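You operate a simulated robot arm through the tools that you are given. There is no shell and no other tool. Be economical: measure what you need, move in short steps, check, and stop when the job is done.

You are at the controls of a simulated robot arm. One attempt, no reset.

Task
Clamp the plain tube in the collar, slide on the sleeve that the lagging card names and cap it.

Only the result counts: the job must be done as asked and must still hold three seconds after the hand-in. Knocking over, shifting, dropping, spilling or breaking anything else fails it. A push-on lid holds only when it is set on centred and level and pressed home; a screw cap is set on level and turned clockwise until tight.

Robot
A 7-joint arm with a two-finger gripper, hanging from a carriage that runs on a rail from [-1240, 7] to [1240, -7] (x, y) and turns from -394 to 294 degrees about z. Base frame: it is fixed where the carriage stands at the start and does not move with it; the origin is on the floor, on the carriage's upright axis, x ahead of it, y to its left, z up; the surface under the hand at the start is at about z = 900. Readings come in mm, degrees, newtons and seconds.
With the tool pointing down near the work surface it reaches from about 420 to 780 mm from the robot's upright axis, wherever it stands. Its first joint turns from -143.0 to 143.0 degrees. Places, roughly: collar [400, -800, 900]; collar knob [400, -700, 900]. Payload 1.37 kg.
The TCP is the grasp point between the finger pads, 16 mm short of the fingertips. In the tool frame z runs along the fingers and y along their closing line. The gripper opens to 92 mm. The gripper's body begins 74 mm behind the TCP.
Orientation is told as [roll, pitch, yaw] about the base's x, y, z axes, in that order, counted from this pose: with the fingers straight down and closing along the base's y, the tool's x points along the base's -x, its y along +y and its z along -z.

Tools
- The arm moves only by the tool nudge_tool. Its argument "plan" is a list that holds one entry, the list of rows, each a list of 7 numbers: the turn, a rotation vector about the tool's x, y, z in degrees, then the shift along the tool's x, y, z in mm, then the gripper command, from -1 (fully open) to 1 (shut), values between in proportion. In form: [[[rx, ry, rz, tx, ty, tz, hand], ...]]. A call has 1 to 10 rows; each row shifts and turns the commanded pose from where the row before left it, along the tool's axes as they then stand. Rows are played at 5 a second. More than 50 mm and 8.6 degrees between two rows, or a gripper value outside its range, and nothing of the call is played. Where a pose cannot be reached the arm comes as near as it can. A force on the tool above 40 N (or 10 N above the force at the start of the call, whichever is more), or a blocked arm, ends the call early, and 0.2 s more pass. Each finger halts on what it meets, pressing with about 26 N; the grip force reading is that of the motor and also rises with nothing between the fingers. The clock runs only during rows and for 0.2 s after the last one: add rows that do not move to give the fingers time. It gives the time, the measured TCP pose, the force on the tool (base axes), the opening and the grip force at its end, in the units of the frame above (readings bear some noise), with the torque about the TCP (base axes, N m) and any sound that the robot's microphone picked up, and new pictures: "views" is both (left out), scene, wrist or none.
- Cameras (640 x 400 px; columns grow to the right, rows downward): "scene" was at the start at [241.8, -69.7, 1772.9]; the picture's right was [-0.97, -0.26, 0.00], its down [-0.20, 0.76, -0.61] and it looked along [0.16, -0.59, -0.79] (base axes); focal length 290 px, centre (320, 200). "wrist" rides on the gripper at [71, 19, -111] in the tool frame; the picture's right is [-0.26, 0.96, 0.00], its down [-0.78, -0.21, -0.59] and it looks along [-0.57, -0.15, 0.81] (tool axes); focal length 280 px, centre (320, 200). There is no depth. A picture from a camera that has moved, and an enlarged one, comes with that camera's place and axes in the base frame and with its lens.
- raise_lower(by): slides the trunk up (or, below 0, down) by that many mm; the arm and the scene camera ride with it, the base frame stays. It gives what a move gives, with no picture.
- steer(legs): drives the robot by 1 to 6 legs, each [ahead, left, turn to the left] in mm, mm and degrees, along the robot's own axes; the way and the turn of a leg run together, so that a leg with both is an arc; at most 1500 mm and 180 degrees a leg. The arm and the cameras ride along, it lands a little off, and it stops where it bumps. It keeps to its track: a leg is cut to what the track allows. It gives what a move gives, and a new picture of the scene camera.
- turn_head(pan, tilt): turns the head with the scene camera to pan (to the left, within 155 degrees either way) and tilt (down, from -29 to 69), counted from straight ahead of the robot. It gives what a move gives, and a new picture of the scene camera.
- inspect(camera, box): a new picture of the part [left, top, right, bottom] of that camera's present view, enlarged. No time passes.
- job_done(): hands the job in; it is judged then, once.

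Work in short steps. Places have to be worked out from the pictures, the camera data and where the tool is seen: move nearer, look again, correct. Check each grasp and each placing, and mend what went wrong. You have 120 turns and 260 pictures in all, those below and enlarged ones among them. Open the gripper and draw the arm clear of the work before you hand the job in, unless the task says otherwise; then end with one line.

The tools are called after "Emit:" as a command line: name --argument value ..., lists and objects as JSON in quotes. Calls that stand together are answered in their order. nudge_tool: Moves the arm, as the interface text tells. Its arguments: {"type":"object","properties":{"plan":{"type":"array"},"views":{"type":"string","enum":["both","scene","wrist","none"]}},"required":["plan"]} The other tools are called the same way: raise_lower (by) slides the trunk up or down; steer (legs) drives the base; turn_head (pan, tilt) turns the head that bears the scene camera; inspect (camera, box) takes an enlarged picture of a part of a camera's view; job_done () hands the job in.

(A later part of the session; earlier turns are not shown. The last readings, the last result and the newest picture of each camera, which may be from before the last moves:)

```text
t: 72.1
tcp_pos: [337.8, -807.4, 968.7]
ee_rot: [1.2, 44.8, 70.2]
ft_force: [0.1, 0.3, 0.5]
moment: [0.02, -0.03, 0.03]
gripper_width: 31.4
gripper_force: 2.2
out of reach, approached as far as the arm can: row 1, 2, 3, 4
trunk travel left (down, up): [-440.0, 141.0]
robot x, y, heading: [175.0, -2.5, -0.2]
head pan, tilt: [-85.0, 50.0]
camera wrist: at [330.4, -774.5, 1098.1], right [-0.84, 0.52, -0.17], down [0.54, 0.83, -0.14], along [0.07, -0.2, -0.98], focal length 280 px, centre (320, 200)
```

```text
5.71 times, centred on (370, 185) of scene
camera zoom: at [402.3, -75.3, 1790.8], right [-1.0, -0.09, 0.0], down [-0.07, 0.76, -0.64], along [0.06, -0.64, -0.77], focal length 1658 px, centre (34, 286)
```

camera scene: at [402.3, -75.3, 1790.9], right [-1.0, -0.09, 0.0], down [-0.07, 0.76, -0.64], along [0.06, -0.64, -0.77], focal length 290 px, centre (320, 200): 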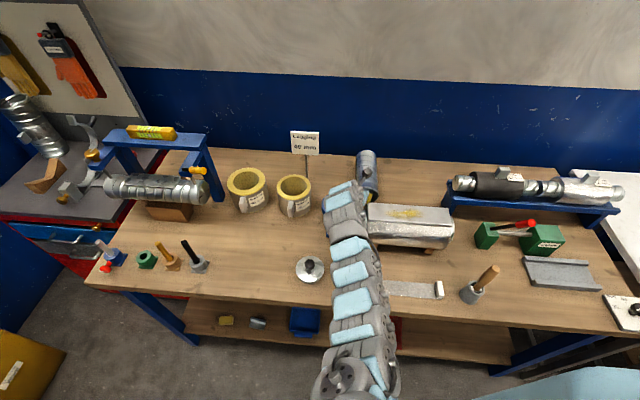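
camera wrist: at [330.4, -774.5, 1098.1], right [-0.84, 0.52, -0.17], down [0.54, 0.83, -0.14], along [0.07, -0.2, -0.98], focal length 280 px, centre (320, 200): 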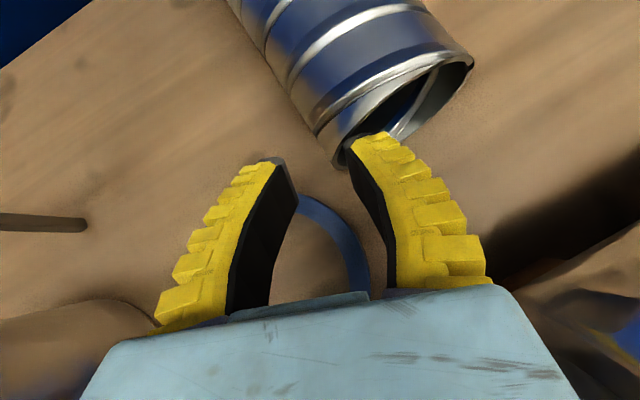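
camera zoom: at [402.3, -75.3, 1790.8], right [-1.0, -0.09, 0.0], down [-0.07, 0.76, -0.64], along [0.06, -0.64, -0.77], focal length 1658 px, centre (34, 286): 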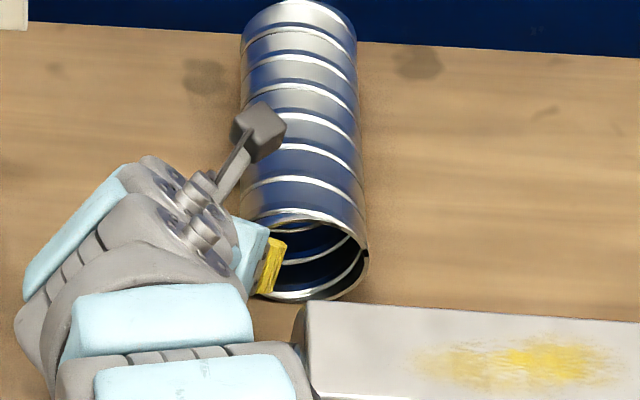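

Just short on reach. I back off, raise, and drive the carriage so that it stands straight opposite the tube, gaining some 20 mm.

Emit:
nudge_tool --plan '[[[0, 0, 0, 0, 0, -30, 0.4], [0, 0, 0, 0, 0, -40, 0.4], [0, 0, 0, 0, 0, 0, 0.4]]]' --views "none"

Emit:
raise_lower --by 135

Emit:
steer --legs '[[140, 0, 0]]'

```text
t: 72.9
tcp_pos: [352.4, -761.7, 1019.3]
ee_rot: [1.2, 44.9, 70.1]
ft_force: [-1.7, -0.5, 0.4]
moment: [0.03, -0.09, 0.04]
gripper_width: 31.3
gripper_force: 2.4
trunk travel left (down, up): [-440.0, 141.0]
robot x, y, heading: [172.5, -0.1, -0.0]
head pan, tilt: [-85.0, 50.0]
```

```text
t: 74.6
tcp_pos: [354.2, -760.3, 1153.3]
ee_rot: [1.2, 44.8, 70.1]
ft_force: [-0.7, 0.6, -0.1]
moment: [0.02, -0.01, 0.0]
gripper_width: 31.3
gripper_force: 2.4
trunk travel left (down, up): [-575.0, 6.0]
robot x, y, heading: [174.4, 0.1, 0.0]
head pan, tilt: [-85.0, 50.0]
```

```text
t: 75.9
tcp_pos: [491.6, -760.7, 1154.3]
ee_rot: [1.2, 44.9, 70.1]
ft_force: [-1.4, -0.7, -0.9]
moment: [0.01, -0.01, 0.01]
gripper_width: 31.7
gripper_force: 2.4
trunk travel left (down, up): [-575.0, 6.0]
robot x, y, heading: [312.8, -2.2, -0.2]
head pan, tilt: [-85.0, 50.0]
camera scene: at [541.7, -76.4, 1925.8], right [-1.0, -0.08, 0.0], down [-0.06, 0.76, -0.64], along [0.05, -0.64, -0.77], focal length 290 px, centre (320, 200)
```

scene: 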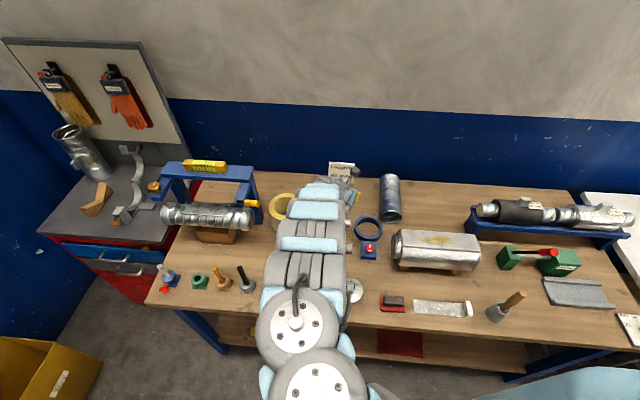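

I move back over to the approach line and up 85, so that the trunk can go lower.

Emit:
nudge_tool --plan '[[[0, 0, 0, 20.8, 26.3, -3.2, 0.4], [0, 0, 0, 20.8, 26.3, -3.2, 0.4], [0, 0, 0, 20.8, 26.3, -3.2, 0.4], [0, 0, 0, 20.8, 26.3, -3.2, 0.4], [0, 0, 0, 20.8, 26.3, -3.2, 0.4], [0, 0, 0, 0, 0, 0, 0.4]]]' --views "none"

```text
t: 77.3
tcp_pos: [347.6, -774.0, 1241.4]
ee_rot: [1.2, 44.8, 70.1]
ft_force: [-0.8, -0.1, -0.3]
moment: [0.02, 0.0, -0.01]
gripper_width: 31.4
gripper_force: 2.4
trunk travel left (down, up): [-575.0, 6.0]
robot x, y, heading: [313.8, -4.5, -0.4]
head pan, tilt: [-85.0, 50.0]
```

Reached. Lower the trunk 230 and check the view.

Emit:
raise_lower --by -230

Emit:
nudge_tool --plan '[[[0, 0, 0, 0, 0, 20, 0.4], [0, 0, 0, 0, 0, 20, 0.4], [0, 0, 0, 0, 0, 0, 0.4]]]' --views "wrist"

```text
t: 79.7
tcp_pos: [348.7, -773.1, 1011.5]
ee_rot: [1.1, 44.8, 70.1]
ft_force: [-0.1, -0.1, -1.0]
moment: [0.01, 0.01, 0.0]
gripper_width: 31.5
gripper_force: 3.2
trunk travel left (down, up): [-345.0, 236.0]
robot x, y, heading: [310.2, -5.9, -0.4]
head pan, tilt: [-85.0, 50.0]
```

```text
t: 80.5
tcp_pos: [337.8, -797.7, 981.6]
ee_rot: [1.2, 44.8, 70.2]
ft_force: [-0.5, 0.2, 0.5]
moment: [0.0, -0.02, 0.03]
gripper_width: 31.4
gripper_force: 3.2
trunk travel left (down, up): [-345.0, 236.0]
robot x, y, heading: [313.0, -1.4, -0.3]
head pan, tilt: [-85.0, 50.0]
camera wrist: at [331.4, -766.0, 1110.8], right [-0.84, 0.52, -0.17], down [0.54, 0.83, -0.13], along [0.07, -0.2, -0.98], focal length 280 px, centre (320, 200)
```

wrist: 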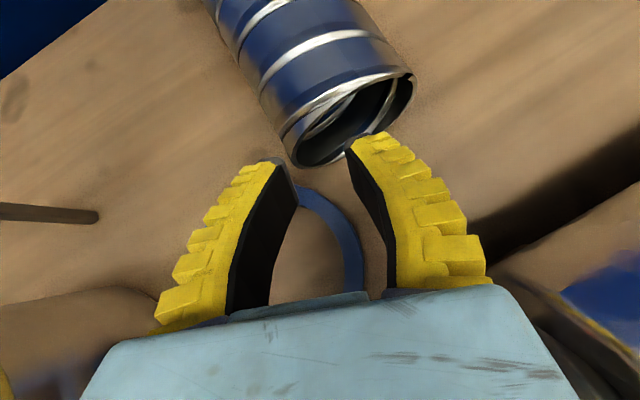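

The tube has rolled a bit again; its mouth's +x wall is now at about (340,-843). I shift the line +20 in x and advance in steps.

Emit:
nudge_tool --plan '[[[0, 0, 0, -4.8, -18.8, -4.8, 0.4], [0, 0, 0, 0, 0, 20, 0.4], [0, 0, 0, 0, 0, 20, 0.4], [0, 0, 0, 0, 0, 0, 0.4]]]' --views "wrist"

Emit:
inspect --camera "wrist" --box '[200, 40, 440, 260]'

```text
t: 81.5
tcp_pos: [346.4, -827.7, 954.0]
ee_rot: [1.1, 44.9, 70.0]
ft_force: [0.2, 0.7, -0.4]
moment: [0.0, 0.01, 0.0]
gripper_width: 31.3
gripper_force: 2.9
trunk travel left (down, up): [-345.0, 236.0]
robot x, y, heading: [311.2, 0.5, -0.2]
head pan, tilt: [-85.0, 50.0]
camera wrist: at [339.6, -793.8, 1083.2], right [-0.84, 0.52, -0.17], down [0.54, 0.83, -0.14], along [0.07, -0.21, -0.98], focal length 280 px, centre (320, 200)
```

wrist: 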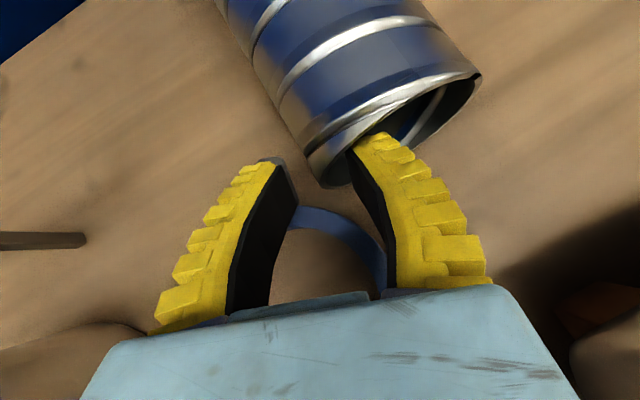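

```text
1.82 times, centred on (320, 150) of wrist
camera zoom: at [339.6, -793.8, 1083.2], right [-0.84, 0.52, -0.17], down [0.54, 0.83, -0.14], along [0.07, -0.21, -0.98], focal length 510 px, centre (320, 291)
```

zoom: 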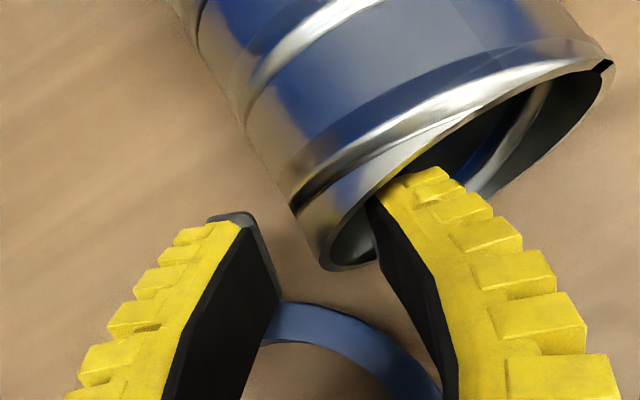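

The -x finger is entering the mouth with the wall between the fingers. Advance another 24 mm, then close.

Emit:
nudge_tool --plan '[[[0, 0, 0, 0, 0, 12, 0.4], [0, 0, 0, 0, 0, 12, 0.4], [0, 0, 0, 0, 0, 0, 0.4]]]' --views "none"

Emit:
nudge_tool --plan '[[[0, 0, 0, 0, 0, 0, 1], [0, 0, 0, 0, 0, 0, 1], [0, 0, 0, 0, 0, 0, 1], [0, 0, 0, 0, 0, 0, 1]]]' --views "wrist"

Emit:
inspect --camera "wrist" --box '[200, 40, 440, 260]'

```text
t: 82.3
tcp_pos: [338.9, -842.7, 936.5]
ee_rot: [1.3, 44.8, 70.1]
ft_force: [-0.2, 0.7, 0.7]
moment: [0.01, 0.0, -0.02]
gripper_width: 31.5
gripper_force: 2.3
trunk travel left (down, up): [-345.0, 236.0]
robot x, y, heading: [316.1, 0.8, -0.4]
head pan, tilt: [-85.0, 50.0]
```

```text
t: 83.3
tcp_pos: [339.2, -844.2, 938.3]
ee_rot: [1.3, 44.9, 70.1]
ft_force: [-3.1, -1.5, 8.8]
moment: [0.43, 0.2, 0.09]
gripper_width: 5.7
gripper_force: 26.4
trunk travel left (down, up): [-345.0, 236.0]
robot x, y, heading: [316.3, -3.0, -0.1]
head pan, tilt: [-85.0, 50.0]
camera wrist: at [333.5, -810.3, 1067.3], right [-0.84, 0.52, -0.17], down [0.54, 0.83, -0.14], along [0.07, -0.21, -0.98], focal length 280 px, centre (320, 200)
```

wrist: 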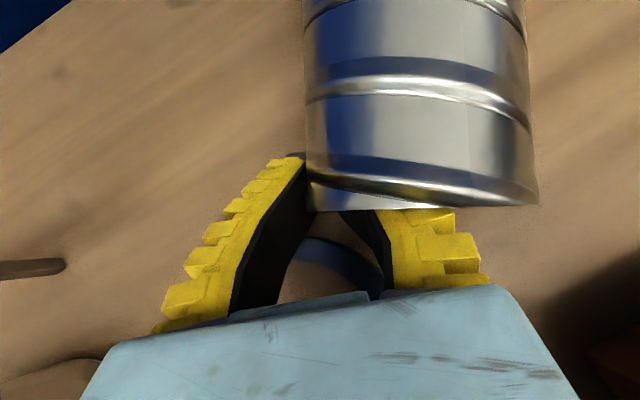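

```text
1.82 times, centred on (320, 150) of wrist
camera zoom: at [333.5, -810.3, 1067.3], right [-0.84, 0.52, -0.17], down [0.54, 0.83, -0.14], along [0.07, -0.21, -0.98], focal length 510 px, centre (320, 291)
```

zoom: 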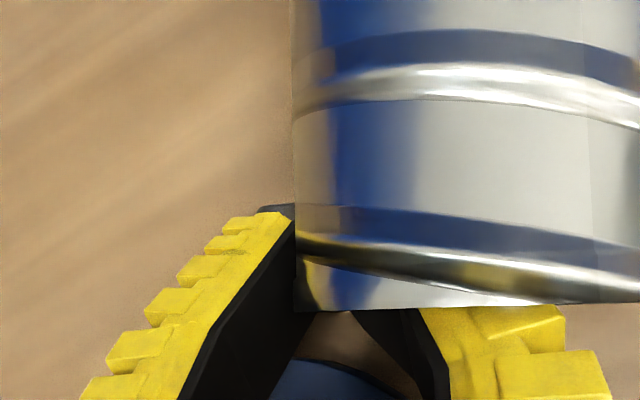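

Wall pinched (5.7 mm) and the tube swung in line with the hand. I lift the near end 30 mm as a test.

Emit:
nudge_tool --plan '[[[0, 0, 0, 4, 0, -4, 1], [0, 0, 0, 4, 0, -4, 1], [0, 0, 0, 6, 0, -6, 1], [0, 0, 0, 7, 0, -7, 1], [0, 0, 0, 0, 0, 0, 1]]]' --views "both"

```text
t: 84.5
tcp_pos: [340.3, -842.3, 967.4]
ee_rot: [1.3, 44.8, 69.9]
ft_force: [0.3, 0.0, -2.7]
moment: [0.2, -0.21, 0.0]
gripper_width: 6.1
gripper_force: 25.9
trunk travel left (down, up): [-345.0, 236.0]
robot x, y, heading: [315.6, 0.6, -0.1]
head pan, tilt: [-85.0, 50.0]
camera scene: at [541.8, -76.3, 1695.8], right [-1.0, -0.08, 0.0], down [-0.06, 0.76, -0.64], along [0.05, -0.64, -0.77], focal length 290 px, centre (320, 200)
camera wrist: at [334.5, -808.4, 1096.3], right [-0.84, 0.52, -0.17], down [0.54, 0.83, -0.13], along [0.07, -0.2, -0.98], focal length 280 px, centre (320, 200)
```

scene: 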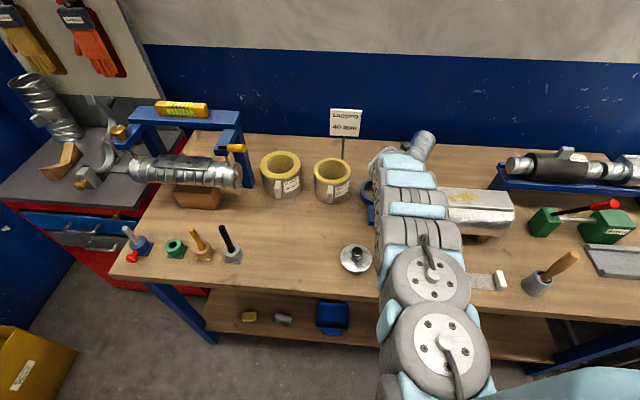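
wrist: 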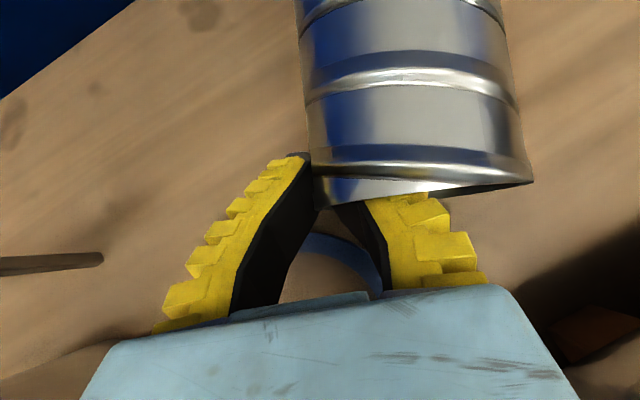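

Firm hold. I raise the trunk 120 and check.

Emit:
raise_lower --by 120

Emit:
nudge_tool --plan '[[[0, 0, 0, 0, 0, 0, 1]]]' --views "both"

Emit:
inspect --camera "scene" --box '[340, 100, 480, 240]'

```text
t: 86.0
tcp_pos: [339.6, -843.0, 1087.1]
ee_rot: [1.2, 44.7, 70.1]
ft_force: [-0.5, -0.1, -3.1]
moment: [0.26, -0.24, -0.03]
gripper_width: 6.0
gripper_force: 25.9
trunk travel left (down, up): [-465.0, 116.0]
robot x, y, heading: [308.4, -2.6, -0.3]
head pan, tilt: [-85.0, 50.0]
```

```text
t: 86.4
tcp_pos: [340.8, -842.7, 1085.7]
ee_rot: [1.2, 44.8, 70.1]
ft_force: [0.1, 0.2, -2.7]
moment: [0.2, -0.24, 0.0]
gripper_width: 5.9
gripper_force: 27.0
trunk travel left (down, up): [-465.0, 116.0]
robot x, y, heading: [309.9, -2.8, -0.2]
head pan, tilt: [-85.0, 50.0]
camera scene: at [541.8, -76.3, 1815.8], right [-1.0, -0.08, 0.0], down [-0.06, 0.76, -0.64], along [0.05, -0.64, -0.77], focal length 290 px, centre (320, 200)
camera wrist: at [334.5, -808.5, 1216.3], right [-0.84, 0.52, -0.17], down [0.54, 0.83, -0.14], along [0.07, -0.2, -0.98], focal length 280 px, centre (320, 200)
```

scene: 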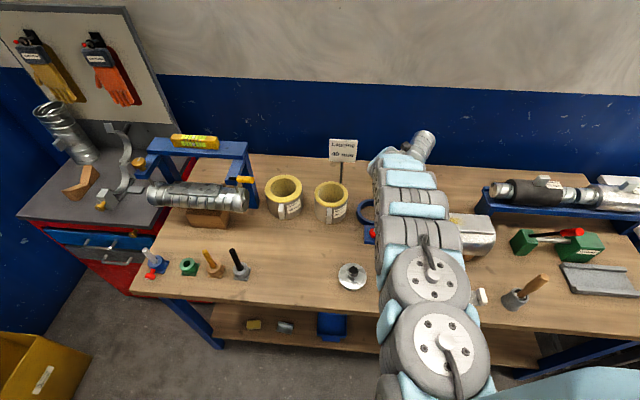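
wrist: 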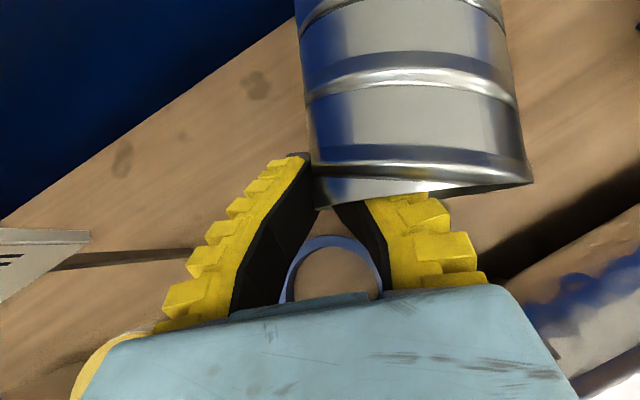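

```text
2.86 times, centred on (410, 170) of scene
camera zoom: at [541.8, -76.3, 1815.8], right [-1.0, -0.08, 0.0], down [-0.06, 0.76, -0.64], along [0.05, -0.64, -0.77], focal length 829 px, centre (63, 286)
```

zoom: 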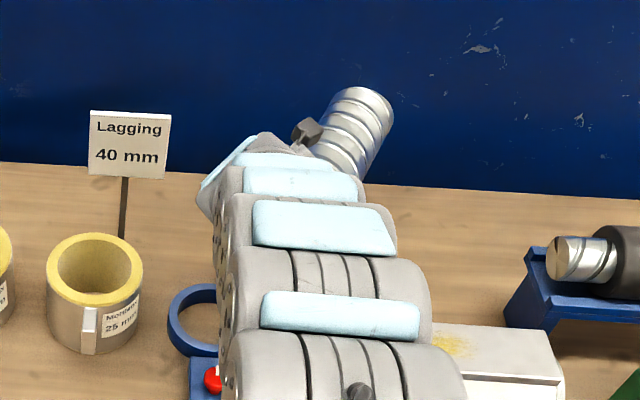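

The wall pinch is rigid — the tube is carried level. I raise further and draw it back toward the robot, away from wall and card.

Emit:
raise_lower --by 112

Emit:
nudge_tool --plan '[[[0, 0, 0, -10, 5, -10, 1], [0, 0, 0, -16, 8.2, -16, 1], [0, 0, 0, -16, 8.2, -16, 1], [0, 0, 0, -16, 8.2, -16, 1], [0, 0, 0, -16, 8.2, -16, 1], [0, 0, 0, -16, 8.2, -16, 1], [0, 0, 0, -16, 8.2, -16, 1], [0, 0, 0, -16, 8.2, -16, 1], [0, 0, 0, -16, 8.2, -16, 1], [0, 0, 0, -10, 5, -10, 1]]]' --views "scene"

```text
t: 87.8
tcp_pos: [340.3, -841.7, 1199.3]
ee_rot: [1.2, 44.8, 70.1]
ft_force: [0.3, -0.2, -2.6]
moment: [0.22, -0.19, 0.02]
gripper_width: 6.0
gripper_force: 26.0
trunk travel left (down, up): [-577.0, 4.0]
robot x, y, heading: [310.8, 0.2, -0.2]
head pan, tilt: [-85.0, 50.0]
```

```text
t: 90.0
tcp_pos: [338.5, -734.6, 1196.3]
ee_rot: [2.0, 43.5, 70.0]
ft_force: [0.2, 0.0, -3.4]
moment: [0.22, -0.23, 0.05]
gripper_width: 6.2
gripper_force: 25.8
out of reach, approached as far as the arm can: row 5, 6, 7, 8, 9, 10
trunk travel left (down, up): [-577.0, 4.0]
robot x, y, heading: [306.7, -2.9, -0.2]
head pan, tilt: [-85.0, 50.0]
camera scene: at [541.7, -76.4, 1927.8], right [-1.0, -0.08, 0.0], down [-0.06, 0.76, -0.64], along [0.05, -0.64, -0.77], focal length 290 px, centre (320, 200)
```

scene: 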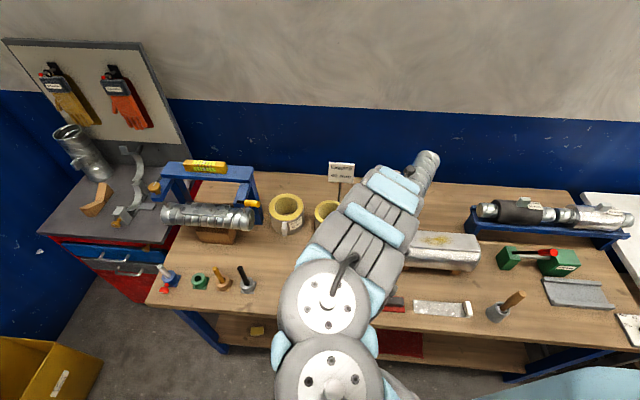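

Inner reach limit for this pitch. I swing the tool to straight down in place (tube then slopes far-end-down behind the duct).

Emit:
nudge_tool --plan '[[[0, -7, 0, 0, 0, 0, 1], [0, -7, 0, 0, 0, 0, 1], [0, -7, 0, 0, 0, 0, 1], [0, -7, 0, 0, 0, 0, 1], [0, -7, 0, 0, 0, 0, 1], [0, -7, 0, 0, 0, 0, 1], [0, 0, 0, 0, 0, 0, 1]]]' --views "both"

```text
t: 91.6
tcp_pos: [342.0, -716.9, 1197.8]
ee_rot: [0.9, 2.6, 69.3]
ft_force: [-0.1, 0.0, -3.7]
moment: [0.17, -0.19, 0.01]
gripper_width: 5.9
gripper_force: 25.6
out of reach, approached as far as the arm can: row 6
trunk travel left (down, up): [-577.0, 4.0]
robot x, y, heading: [311.8, -2.0, -0.5]
head pan, tilt: [-85.0, 50.0]
camera scene: at [541.7, -76.1, 1927.6], right [-1.0, -0.08, 0.0], down [-0.06, 0.76, -0.64], along [0.05, -0.64, -0.77], focal length 290 px, centre (320, 200)
camera wrist: at [301.6, -770.8, 1312.5], right [-0.81, 0.59, 0.0], down [0.49, 0.68, 0.55], along [0.32, 0.45, -0.84], focal length 280 px, centre (320, 200)
```

scene: 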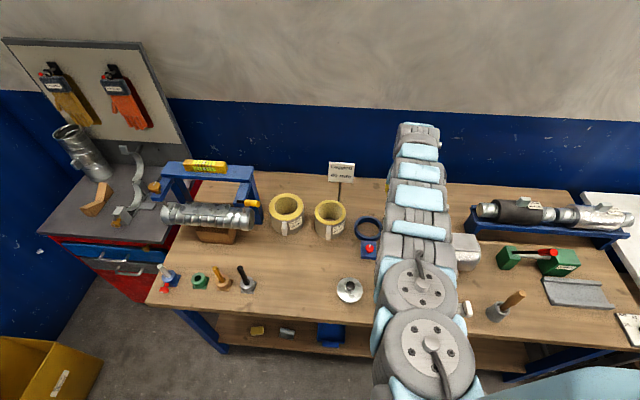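
wrist: 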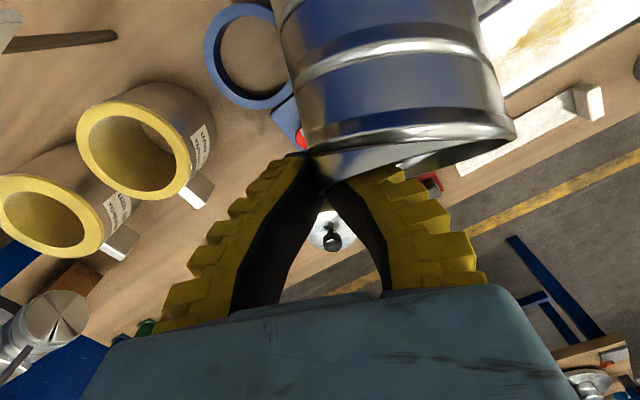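

Good. I drive 130 ahead so tube and hand are in the free lane.

Emit:
steer --legs '[[130, 0, 0]]'

Emit:
nudge_tool --plan '[[[0, -3, 0, -15, 0, 0, 1], [0, -3, 0, -15, 0, 0, 1], [0, -4, 0, -15, 0, 0, 1], [0, -4, 0, -15, 0, 0, 1], [0, -5, 0, -15, 0, 0, 1], [0, -6, 0, -15, 0, 0, 1], [0, -6, 0, -15, 0, 0, 1], [0, 0, 0, 0, 0, 0, 1]]]' --views "both"

```text
t: 92.9
tcp_pos: [472.6, -719.9, 1198.9]
ee_rot: [1.0, 2.8, 69.2]
ft_force: [-0.6, 0.3, -3.4]
moment: [0.19, -0.21, 0.03]
gripper_width: 6.0
gripper_force: 25.8
trunk travel left (down, up): [-577.0, 4.0]
robot x, y, heading: [440.9, 0.2, 0.0]
head pan, tilt: [-85.0, 50.0]
camera scene: at [673.7, -77.2, 1927.8], right [-1.0, -0.08, 0.0], down [-0.06, 0.76, -0.64], along [0.05, -0.64, -0.77], focal length 290 px, centre (320, 200)
```

scene: 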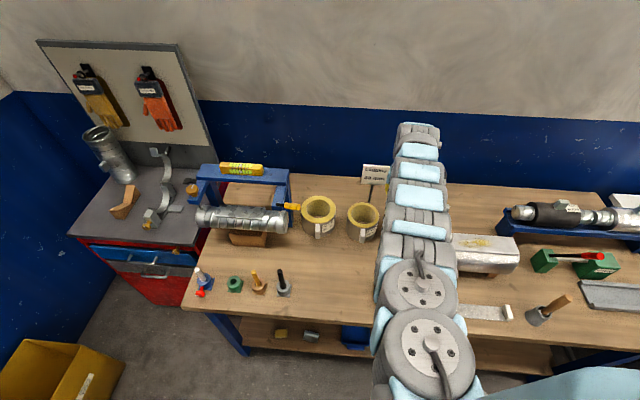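

```text
t: 94.7
tcp_pos: [501.9, -589.4, 1220.8]
ee_rot: [1.0, -28.2, 68.7]
ft_force: [-0.1, 0.5, -3.2]
moment: [0.02, -0.16, 0.0]
gripper_width: 6.3
gripper_force: 25.6
out of reach, approached as far as the arm can: row 5, 6
trunk travel left (down, up): [-577.0, 4.0]
robot x, y, heading: [444.2, -5.7, -0.2]
head pan, tilt: [-85.0, 50.0]
camera scene: at [673.7, -77.2, 1927.8], right [-1.0, -0.08, 0.0], down [-0.06, 0.76, -0.64], along [0.05, -0.64, -0.77], focal length 290 px, centre (320, 200)
camera wrist: at [443.4, -688.4, 1285.1], right [-0.82, 0.56, 0.14], down [0.36, 0.3, 0.88], along [0.45, 0.77, -0.45], focal length 280 px, centre (320, 200)
```

scene: 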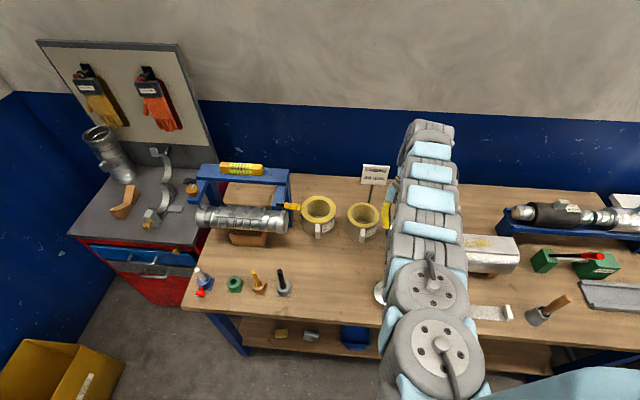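
wrist: 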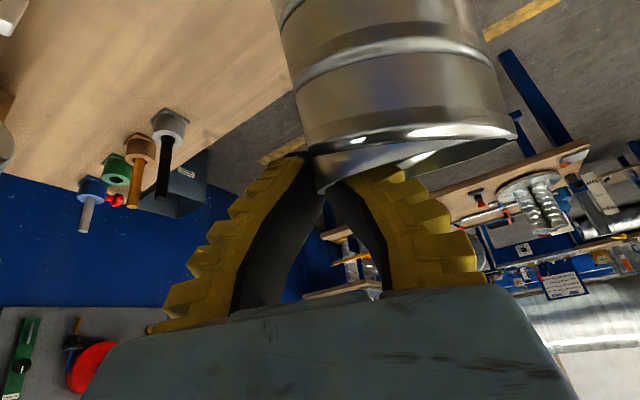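

The tube now hangs nearly vertical (moments show its mass right below the pinch). I drive 150 ahead over the open bench area.

Emit:
steer --legs '[[150, 0, 0]]'

Emit:
turn_head --pan -100 --tilt 50

```text
t: 96.1
tcp_pos: [651.5, -589.6, 1220.4]
ee_rot: [0.9, -28.2, 68.8]
ft_force: [0.6, 0.0, -2.9]
moment: [0.08, -0.15, 0.03]
gripper_width: 6.2
gripper_force: 26.0
trunk travel left (down, up): [-577.0, 4.0]
robot x, y, heading: [598.9, -4.2, -0.2]
head pan, tilt: [-85.0, 50.0]
camera scene: at [824.4, -78.1, 1927.8], right [-1.0, -0.08, 0.0], down [-0.06, 0.76, -0.64], along [0.05, -0.64, -0.77], focal length 290 px, centre (320, 200)
```

scene: 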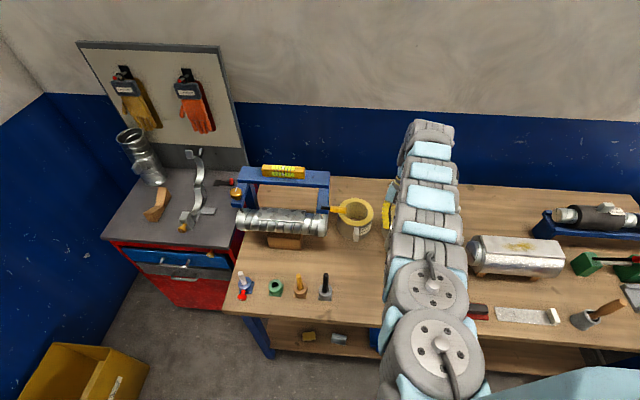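

```text
t: 96.9
tcp_pos: [651.6, -589.3, 1220.3]
ee_rot: [0.8, -28.2, 68.8]
ft_force: [-0.3, 0.3, -2.7]
moment: [0.07, -0.13, -0.02]
gripper_width: 6.1
gripper_force: 26.1
trunk travel left (down, up): [-577.0, 4.0]
robot x, y, heading: [592.1, -5.7, -0.0]
head pan, tilt: [-100.0, 50.0]
camera scene: at [804.4, -77.1, 1927.8], right [-0.98, 0.18, 0.0], down [0.13, 0.75, -0.64], along [-0.11, -0.63, -0.77], focal length 290 px, centre (320, 200)
```

scene: 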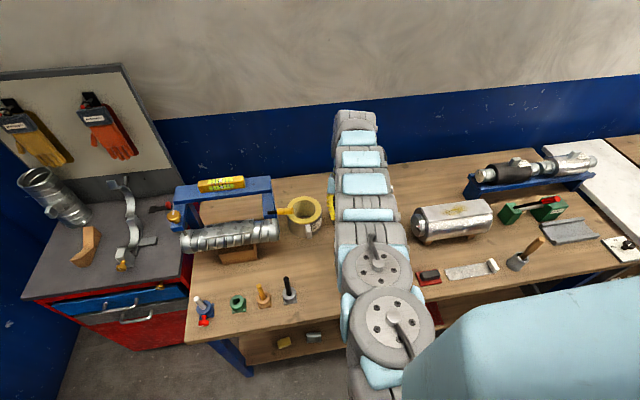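

The tube still leans ~15° (lower end to -y). I pitch the tool a further 16° back while lowering some.

Emit:
nudge_tool --plan '[[[0, -4, 0, 7, 0, 13, 1], [0, -4, 0, 7.5, 0, 13, 1], [0, -4, 0, 8, 0, 12.5, 1], [0, -4, 0, 9, 0, 12, 1], [0, 0, 0, 0, 0, 0, 1]]]' --views "wrist"

```text
t: 98.1
tcp_pos: [682.3, -509.7, 1193.5]
ee_rot: [1.2, -44.2, 68.5]
ft_force: [0.1, -0.2, -3.2]
moment: [-0.03, -0.1, -0.01]
gripper_width: 6.4
gripper_force: 25.8
out of reach, approached as far as the arm can: row 1, 2, 3, 4
trunk travel left (down, up): [-577.0, 4.0]
robot x, y, heading: [596.3, -3.7, -0.1]
head pan, tilt: [-100.0, 50.0]
camera wrist: at [618.3, -621.7, 1224.1], right [-0.83, 0.52, 0.2], down [0.26, 0.06, 0.96], along [0.49, 0.85, -0.18], focal length 280 px, centre (320, 200)
```

wrist: 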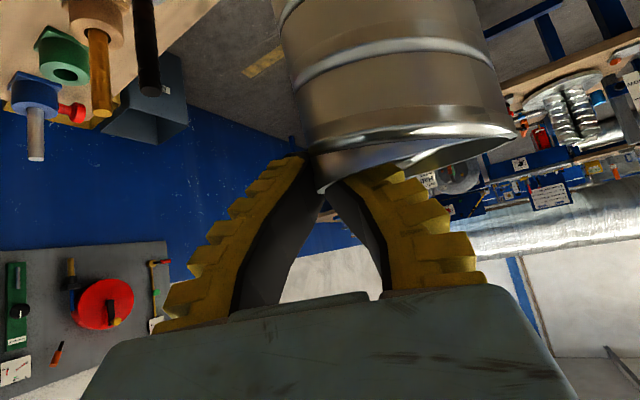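

Now nearly vertical, centred near (645,-497). I lower with the trunk 75 and then by small steps until touch.

Emit:
raise_lower --by -78

Emit:
raise_lower --by -8

Emit:
inspect --camera "scene" --box '[240, 180, 420, 320]'

```text
t: 99.2
tcp_pos: [682.0, -511.6, 1116.4]
ee_rot: [1.0, -44.0, 68.6]
ft_force: [1.9, -4.3, 13.7]
moment: [-0.15, -0.01, 0.04]
gripper_width: 6.1
gripper_force: 26.4
trunk travel left (down, up): [-499.0, 82.0]
robot x, y, heading: [592.7, -4.2, -0.2]
head pan, tilt: [-100.0, 50.0]
```

```text
t: 99.8
tcp_pos: [682.8, -513.8, 1109.7]
ee_rot: [1.0, -43.9, 68.7]
ft_force: [3.8, -6.5, 22.0]
moment: [-0.18, -0.01, 0.03]
gripper_width: 6.2
gripper_force: 26.1
trunk travel left (down, up): [-491.0, 90.0]
robot x, y, heading: [597.3, -4.1, -0.3]
head pan, tilt: [-100.0, 50.0]
```

```text
2.86 times, centred on (330, 250) of scene
camera zoom: at [804.7, -78.0, 1842.2], right [-0.98, 0.18, 0.0], down [0.14, 0.75, -0.64], along [-0.11, -0.63, -0.76], focal length 829 px, centre (291, 57)
```

zoom: 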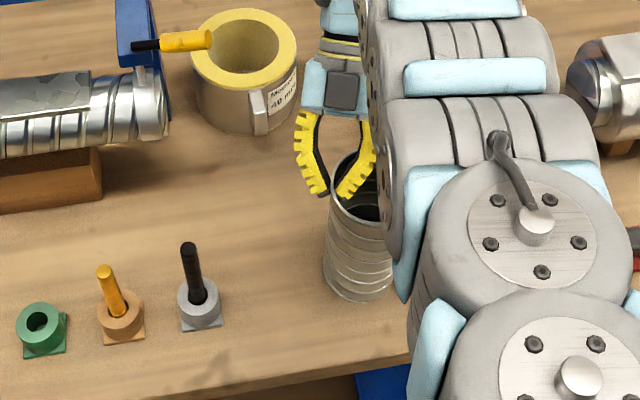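

The tube stands on the bench (22 N). I relieve a few mm and then open the fingers gently.

Emit:
raise_lower --by -0.1

Emit:
raise_lower --by 8

Emit:
nudge_tool --plan '[[[0, 0, 0, 0, 0, 0, 0.8], [0, 0, 0, 0, 0, 0, 0.6], [0, 0, 0, 0, 0, 0, 0.4], [0, 0, 0, 0, 0, 0, 0.4]]]' --views "both"

Emit:
inspect --camera "scene" --box '[240, 180, 420, 320]'

```text
t: 100.3
tcp_pos: [681.9, -513.2, 1108.9]
ee_rot: [1.0, -44.0, 68.6]
ft_force: [4.6, -6.4, 22.9]
moment: [-0.11, 0.01, 0.07]
gripper_width: 5.8
gripper_force: 26.0
trunk travel left (down, up): [-491.0, 90.0]
robot x, y, heading: [594.6, -1.1, -0.1]
head pan, tilt: [-100.0, 50.0]
```

```text
t: 100.9
tcp_pos: [680.6, -509.4, 1115.0]
ee_rot: [1.2, -44.2, 68.3]
ft_force: [0.5, -0.4, -2.7]
moment: [-0.03, -0.15, -0.02]
gripper_width: 5.8
gripper_force: 26.3
trunk travel left (down, up): [-499.0, 82.0]
robot x, y, heading: [594.7, -4.7, -0.3]
head pan, tilt: [-100.0, 50.0]
```

```text
t: 101.9
tcp_pos: [681.3, -510.9, 1116.0]
ee_rot: [1.1, -44.2, 68.4]
ft_force: [0.3, 0.2, -0.4]
moment: [0.02, 0.02, 0.04]
gripper_width: 31.6
gripper_force: 3.0
trunk travel left (down, up): [-499.0, 82.0]
robot x, y, heading: [593.5, 0.3, -0.1]
head pan, tilt: [-100.0, 50.0]
camera scene: at [804.3, -77.2, 1849.7], right [-0.98, 0.18, 0.0], down [0.14, 0.75, -0.64], along [-0.11, -0.63, -0.77], focal length 290 px, centre (320, 200)
camera wrist: at [618.4, -622.2, 1146.3], right [-0.83, 0.52, 0.2], down [0.26, 0.06, 0.96], along [0.49, 0.85, -0.19], focal length 280 px, centre (320, 200)
```

scene: 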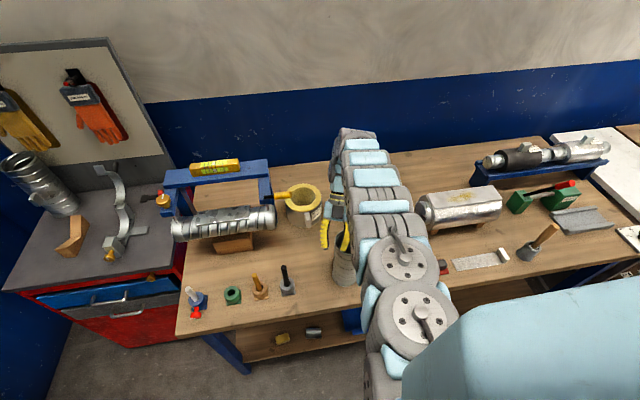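
wrist: 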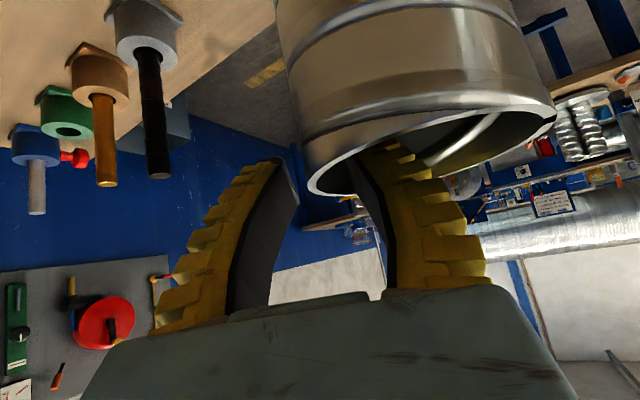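

```text
2.86 times, centred on (330, 250) of scene
camera zoom: at [804.3, -77.2, 1849.7], right [-0.98, 0.18, 0.0], down [0.14, 0.75, -0.64], along [-0.11, -0.63, -0.77], focal length 829 px, centre (291, 57)
```

zoom: 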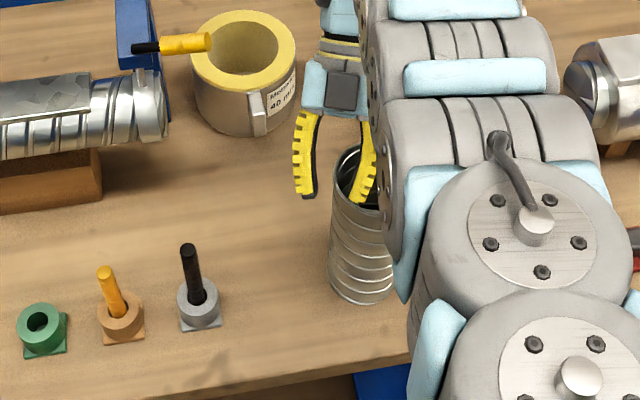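

Tube stands upright, released. I withdraw along the tool axis.

Emit:
nudge_tool --plan '[[[0, 0, 0, 0, 0, -15, 0.4], [0, 0, 0, 0, 0, -20, 0.4], [0, 0, 0, 0, 0, -25, 0.4], [0, 0, 0, 0, 0, -25, 0.4], [0, 0, 0, 0, 0, 0, 0.4]]]' --views "both"

```text
t: 103.1
tcp_pos: [673.3, -515.8, 1171.5]
ee_rot: [1.2, -44.3, 68.4]
ft_force: [-0.4, 0.2, 0.3]
moment: [-0.01, 0.02, -0.01]
gripper_width: 31.2
gripper_force: 2.6
out of reach, approached as far as the arm can: row 1, 2, 3, 4
trunk travel left (down, up): [-499.0, 82.0]
robot x, y, heading: [596.2, -2.2, -0.3]
head pan, tilt: [-100.0, 50.0]
camera scene: at [804.4, -77.2, 1849.7], right [-0.98, 0.18, 0.0], down [0.14, 0.75, -0.64], along [-0.11, -0.63, -0.77], focal length 290 px, centre (320, 200)
camera wrist: at [609.9, -627.7, 1203.0], right [-0.83, 0.52, 0.2], down [0.26, 0.06, 0.96], along [0.49, 0.85, -0.19], focal length 280 px, centre (320, 200)
```

scene: 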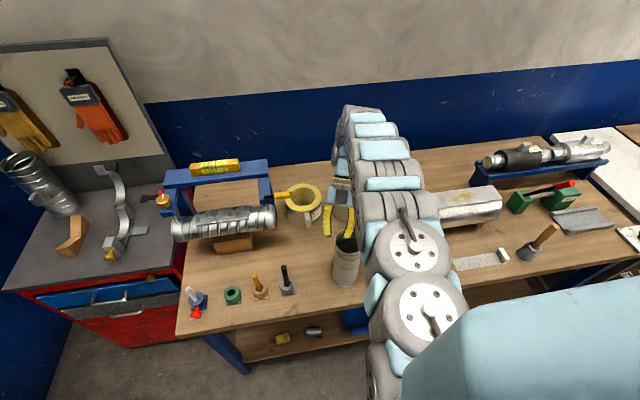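
wrist: 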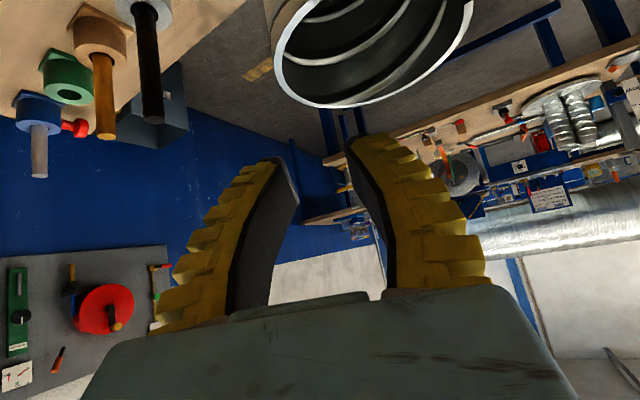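

Clear of the tube. I raise the trunk and swing the tool forward again through vertical to +30°.

Emit:
raise_lower --by 75

Emit:
nudge_tool --plan '[[[0, 7.4, 0, 0, 0, 0, 0.4], [0, 7.4, 0, 0, 0, 0, 0.4], [0, 7.4, 0, 0, 0, 0, 0.4], [0, 7.4, 0, 0, 0, 0, 0.4], [0, 7.4, 0, 0, 0, 0, 0.4], [0, 7.4, 0, 0, 0, 0, 0.4], [0, 7.4, 0, 0, 0, 0, 0.4], [0, 7.4, 0, 0, 0, 0, 0.4], [0, 7.4, 0, 0, 0, 0, 0.4], [0, 7.4, 0, 0, 0, 0, 0.4]]]' --views "both"

```text
t: 104.2
tcp_pos: [673.2, -515.4, 1247.1]
ee_rot: [1.2, -44.3, 68.4]
ft_force: [-0.3, -0.4, 0.1]
moment: [-0.01, -0.01, -0.03]
gripper_width: 31.4
gripper_force: 2.9
trunk travel left (down, up): [-574.0, 7.0]
robot x, y, heading: [596.9, -2.5, -0.0]
head pan, tilt: [-100.0, 50.0]
```

```text
t: 106.4
tcp_pos: [703.4, -679.5, 1168.9]
ee_rot: [1.1, 29.1, 69.6]
ft_force: [0.6, 0.5, 0.0]
moment: [-0.01, 0.0, 0.01]
gripper_width: 31.4
gripper_force: 2.7
out of reach, approached as far as the arm can: row 2, 3, 4, 5, 6, 7, 8, 9, 10
trunk travel left (down, up): [-574.0, 7.0]
robot x, y, heading: [592.1, -3.1, -0.3]
head pan, tilt: [-100.0, 50.0]
camera scene: at [804.4, -77.2, 1924.7], right [-0.98, 0.18, 0.0], down [0.14, 0.75, -0.64], along [-0.11, -0.63, -0.77], focal length 290 px, centre (320, 200)
camera wrist: at [684.5, -681.1, 1301.2], right [-0.82, 0.56, -0.11], down [0.55, 0.83, 0.13], along [0.17, 0.05, -0.98], focal length 280 px, centre (320, 200)
```

scene: 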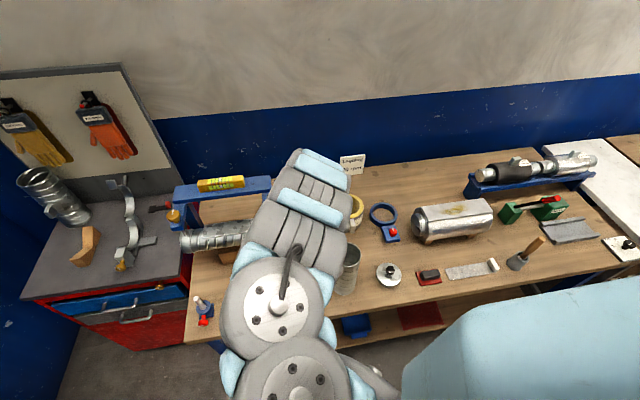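
wrist: 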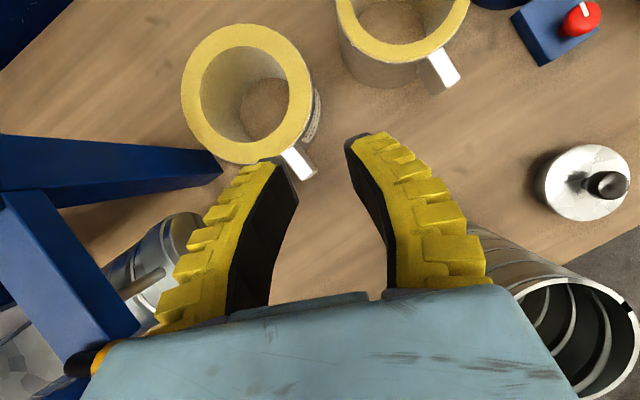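

Clear view of the collar and lid from the scene camera; I enlarge it for measuring.

Emit:
inspect --camera "scene" --box '[340, 180, 420, 250]'

Emit:
inspect --camera "scene" --box '[320, 230, 420, 310]'

Emit:
inspect --camera "wrist" --box '[460, 200, 640, 400]'

```text
5.71 times, centred on (380, 215) of scene
camera zoom: at [804.4, -77.2, 1924.7], right [-0.98, 0.18, 0.0], down [0.14, 0.75, -0.64], along [-0.11, -0.63, -0.77], focal length 1658 px, centre (-23, 114)
```

zoom: 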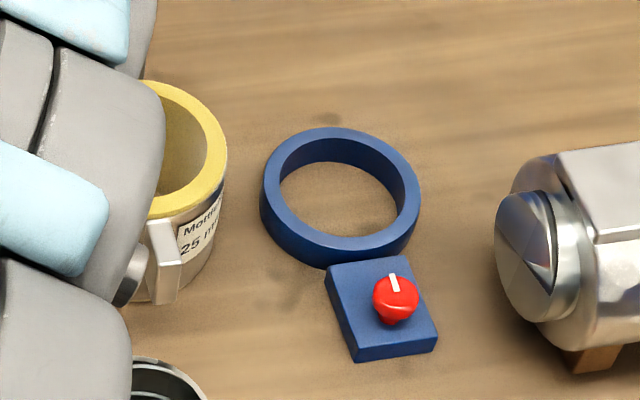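

```text
5.00 times, centred on (370, 270) of scene
camera zoom: at [804.4, -77.2, 1924.7], right [-0.98, 0.18, 0.0], down [0.14, 0.75, -0.64], along [-0.11, -0.63, -0.77], focal length 1451 px, centre (70, -150)
```

zoom: 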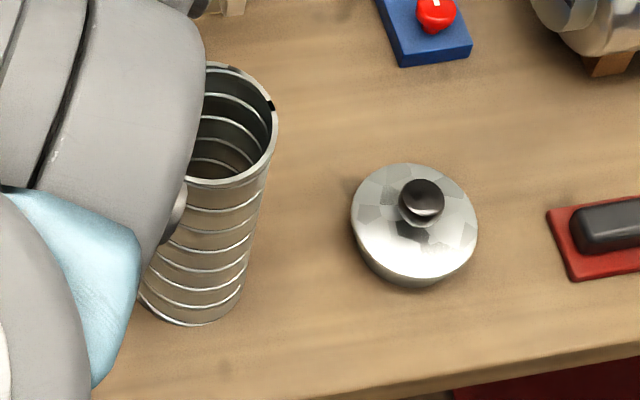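

```text
2.00 times, centred on (550, 300) of wrist
camera zoom: at [684.5, -681.1, 1301.2], right [-0.82, 0.56, -0.11], down [0.55, 0.83, 0.13], along [0.17, 0.05, -0.98], focal length 561 px, centre (-140, 0)
```

zoom: 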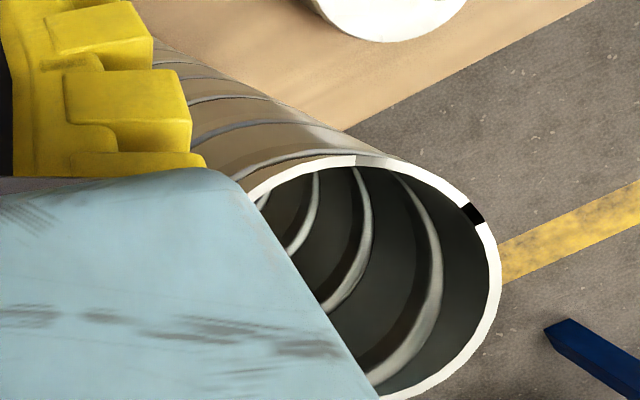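

Collar centre ≈(400,-783); tube stands at ≈(642,-502), top ≈1117. Plan: pinch the tube's near (+y) wall with the tool straight down, closing along y (yaw 0), which keeps the collar within reach. I turn the tool accordingly.

Emit:
nudge_tool --plan '[[[0, -7.3, 0, -20, 0, -10, 0.4], [0, -7.3, 0, -20, 0, -10, 0.4], [0, -7.3, 0, -20, 0, -5, 0.4], [0, -7.2, 0, -20, 0, 0, 0.4], [0, 0, 8.5, 0, 0, 0, 0.4], [0, 0, 8.5, 0, 0, 0, 0.4], [0, 0, 8.5, 0, 0, 0, 0.4], [0, 0, 8.5, 0, 0, 0, 0.4], [0, 0, 8.5, 0, 0, 0, 0.4], [0, 0, 8.5, 0, 0, 0, 0.4]]]' --views "none"

Emit:
nudge_tool --plan '[[[0, 0, 8.5, 0, 0, 0, 0.4], [0, 0, 8.5, 0, 0, 0, 0.4], [0, 0, 0, 0, 0, 0, 0.4]]]' --views "wrist"

```text
t: 108.6
tcp_pos: [732.8, -604.6, 1164.9]
ee_rot: [0.0, 1.1, 17.9]
ft_force: [0.0, 0.0, 0.3]
moment: [-0.02, 0.01, -0.03]
gripper_width: 31.5
gripper_force: 2.7
out of reach, approached as far as the arm can: row 1
trunk travel left (down, up): [-574.0, 7.0]
robot x, y, heading: [598.4, -4.1, -0.2]
head pan, tilt: [-100.0, 50.0]
```

```text
t: 109.4
tcp_pos: [733.1, -604.2, 1164.4]
ee_rot: [-0.2, 1.0, 1.1]
ft_force: [-0.7, 0.0, -0.6]
moment: [0.04, 0.01, -0.01]
gripper_width: 31.5
gripper_force: 2.5
trunk travel left (down, up): [-574.0, 7.0]
robot x, y, heading: [595.4, -4.3, -0.5]
head pan, tilt: [-100.0, 50.0]
camera wrist: at [663.8, -583.6, 1276.7], right [0.24, 0.97, -0.01], down [0.79, -0.19, 0.58], along [0.56, -0.15, -0.82], focal length 280 px, centre (320, 200)
```

wrist: 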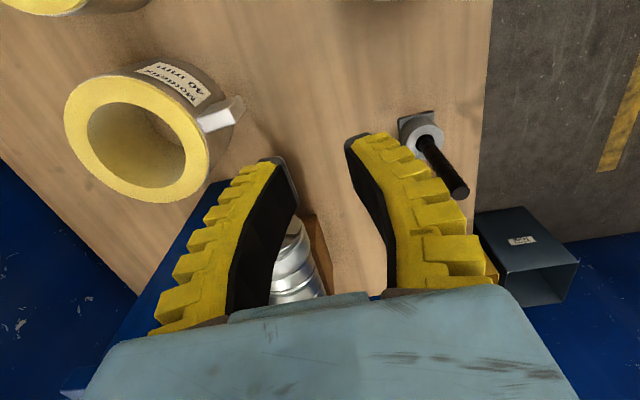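

I level it exactly and move over the near wall of the tube.

Emit:
nudge_tool --plan '[[[0, -1.0, 1.1, 18, 28, 0, 0.4], [0, 0, 0, 18, 28, 0, 0.4], [0, 0, 0, 18, 28, 0, 0.4], [0, 0, 0, 18, 28, 0, 0.4], [0, 0, 0, 18, 28, 0, 0.4], [0, 0, 0, 0, 0, 0, 0.4]]]' --views "wrist"

Emit:
inspect --camera "wrist" --box '[160, 20, 440, 260]'

```text
t: 110.4
tcp_pos: [668.9, -562.0, 1129.3]
ee_rot: [-0.9, -0.2, 0.3]
ft_force: [3.4, -3.9, 33.8]
moment: [0.98, 0.33, -0.07]
gripper_width: 28.1
gripper_force: 0.5
out of reach, approached as far as the arm can: row 1, 2, 3, 4
trunk travel left (down, up): [-574.0, 7.0]
robot x, y, heading: [593.8, -3.6, -0.0]
head pan, tilt: [-100.0, 50.0]
stopped in row 4: the force on the tool passed its limit at 47 N (the readings are from after the stop); the commanded pose is now the measured one
camera wrist: at [597.6, -540.1, 1239.5], right [0.26, 0.97, -0.01], down [0.78, -0.2, 0.6], along [0.57, -0.16, -0.8], focal length 280 px, centre (320, 200)
```

wrist: 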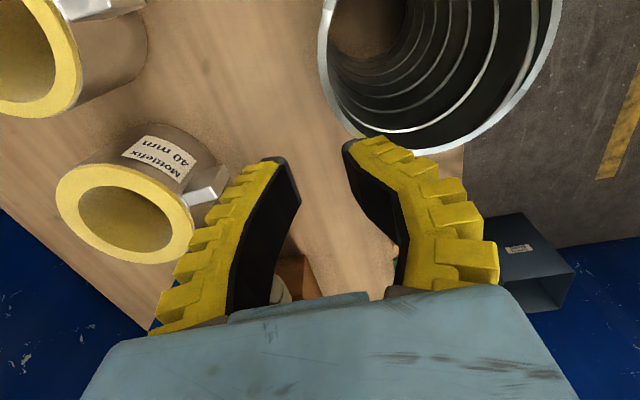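

```text
1.67 times, centred on (300, 140) of wrist
camera zoom: at [597.6, -540.1, 1239.5], right [0.26, 0.97, -0.01], down [0.78, -0.2, 0.6], along [0.57, -0.16, -0.8], focal length 467 px, centre (353, 300)
```

zoom: 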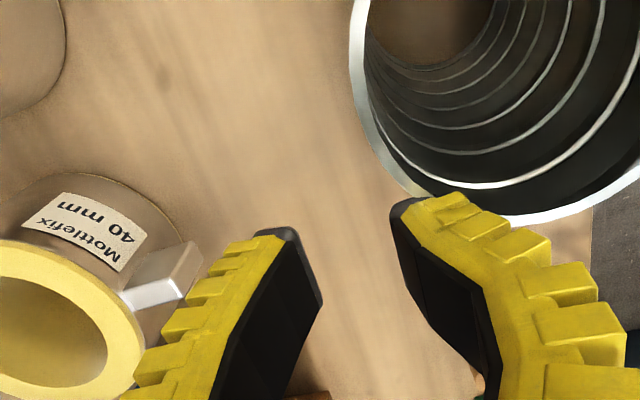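

The arm strayed low at a limit and touched the rim. I back away up and to -y at once.

Emit:
nudge_tool --plan '[[[0, 0, 0, 0, -5, -8, 0.4], [0, 0, 0, 0, -15, -15, 0.4], [0, 0, 0, 0, -20, -15, 0.4], [0, 0, 0, 0, 0, 0, 0.4]]]' --views "both"

```text
t: 111.4
tcp_pos: [668.5, -598.1, 1163.6]
ee_rot: [-0.6, -0.1, 0.3]
ft_force: [-0.1, 1.1, 0.3]
moment: [0.01, 0.01, 0.01]
gripper_width: 31.5
gripper_force: 2.7
trunk travel left (down, up): [-574.0, 7.0]
robot x, y, heading: [598.0, -2.3, 0.0]
head pan, tilt: [-100.0, 50.0]
camera scene: at [804.6, -77.0, 1924.7], right [-0.98, 0.18, 0.0], down [0.13, 0.75, -0.64], along [-0.11, -0.63, -0.77], focal length 290 px, centre (320, 200)
camera wrist: at [596.5, -576.2, 1273.9], right [0.26, 0.97, -0.01], down [0.78, -0.2, 0.59], along [0.57, -0.16, -0.81], focal length 280 px, centre (320, 200)
```

scene: 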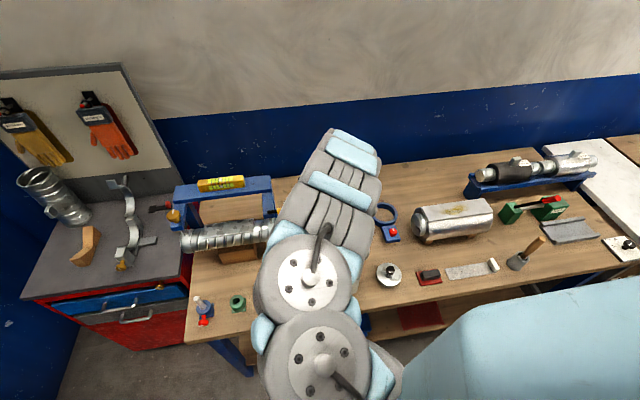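
wrist: 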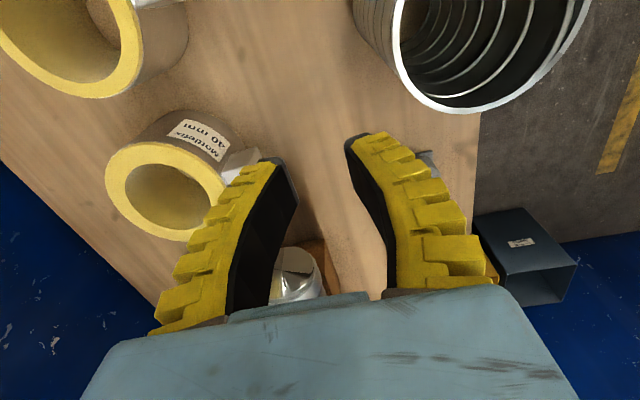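

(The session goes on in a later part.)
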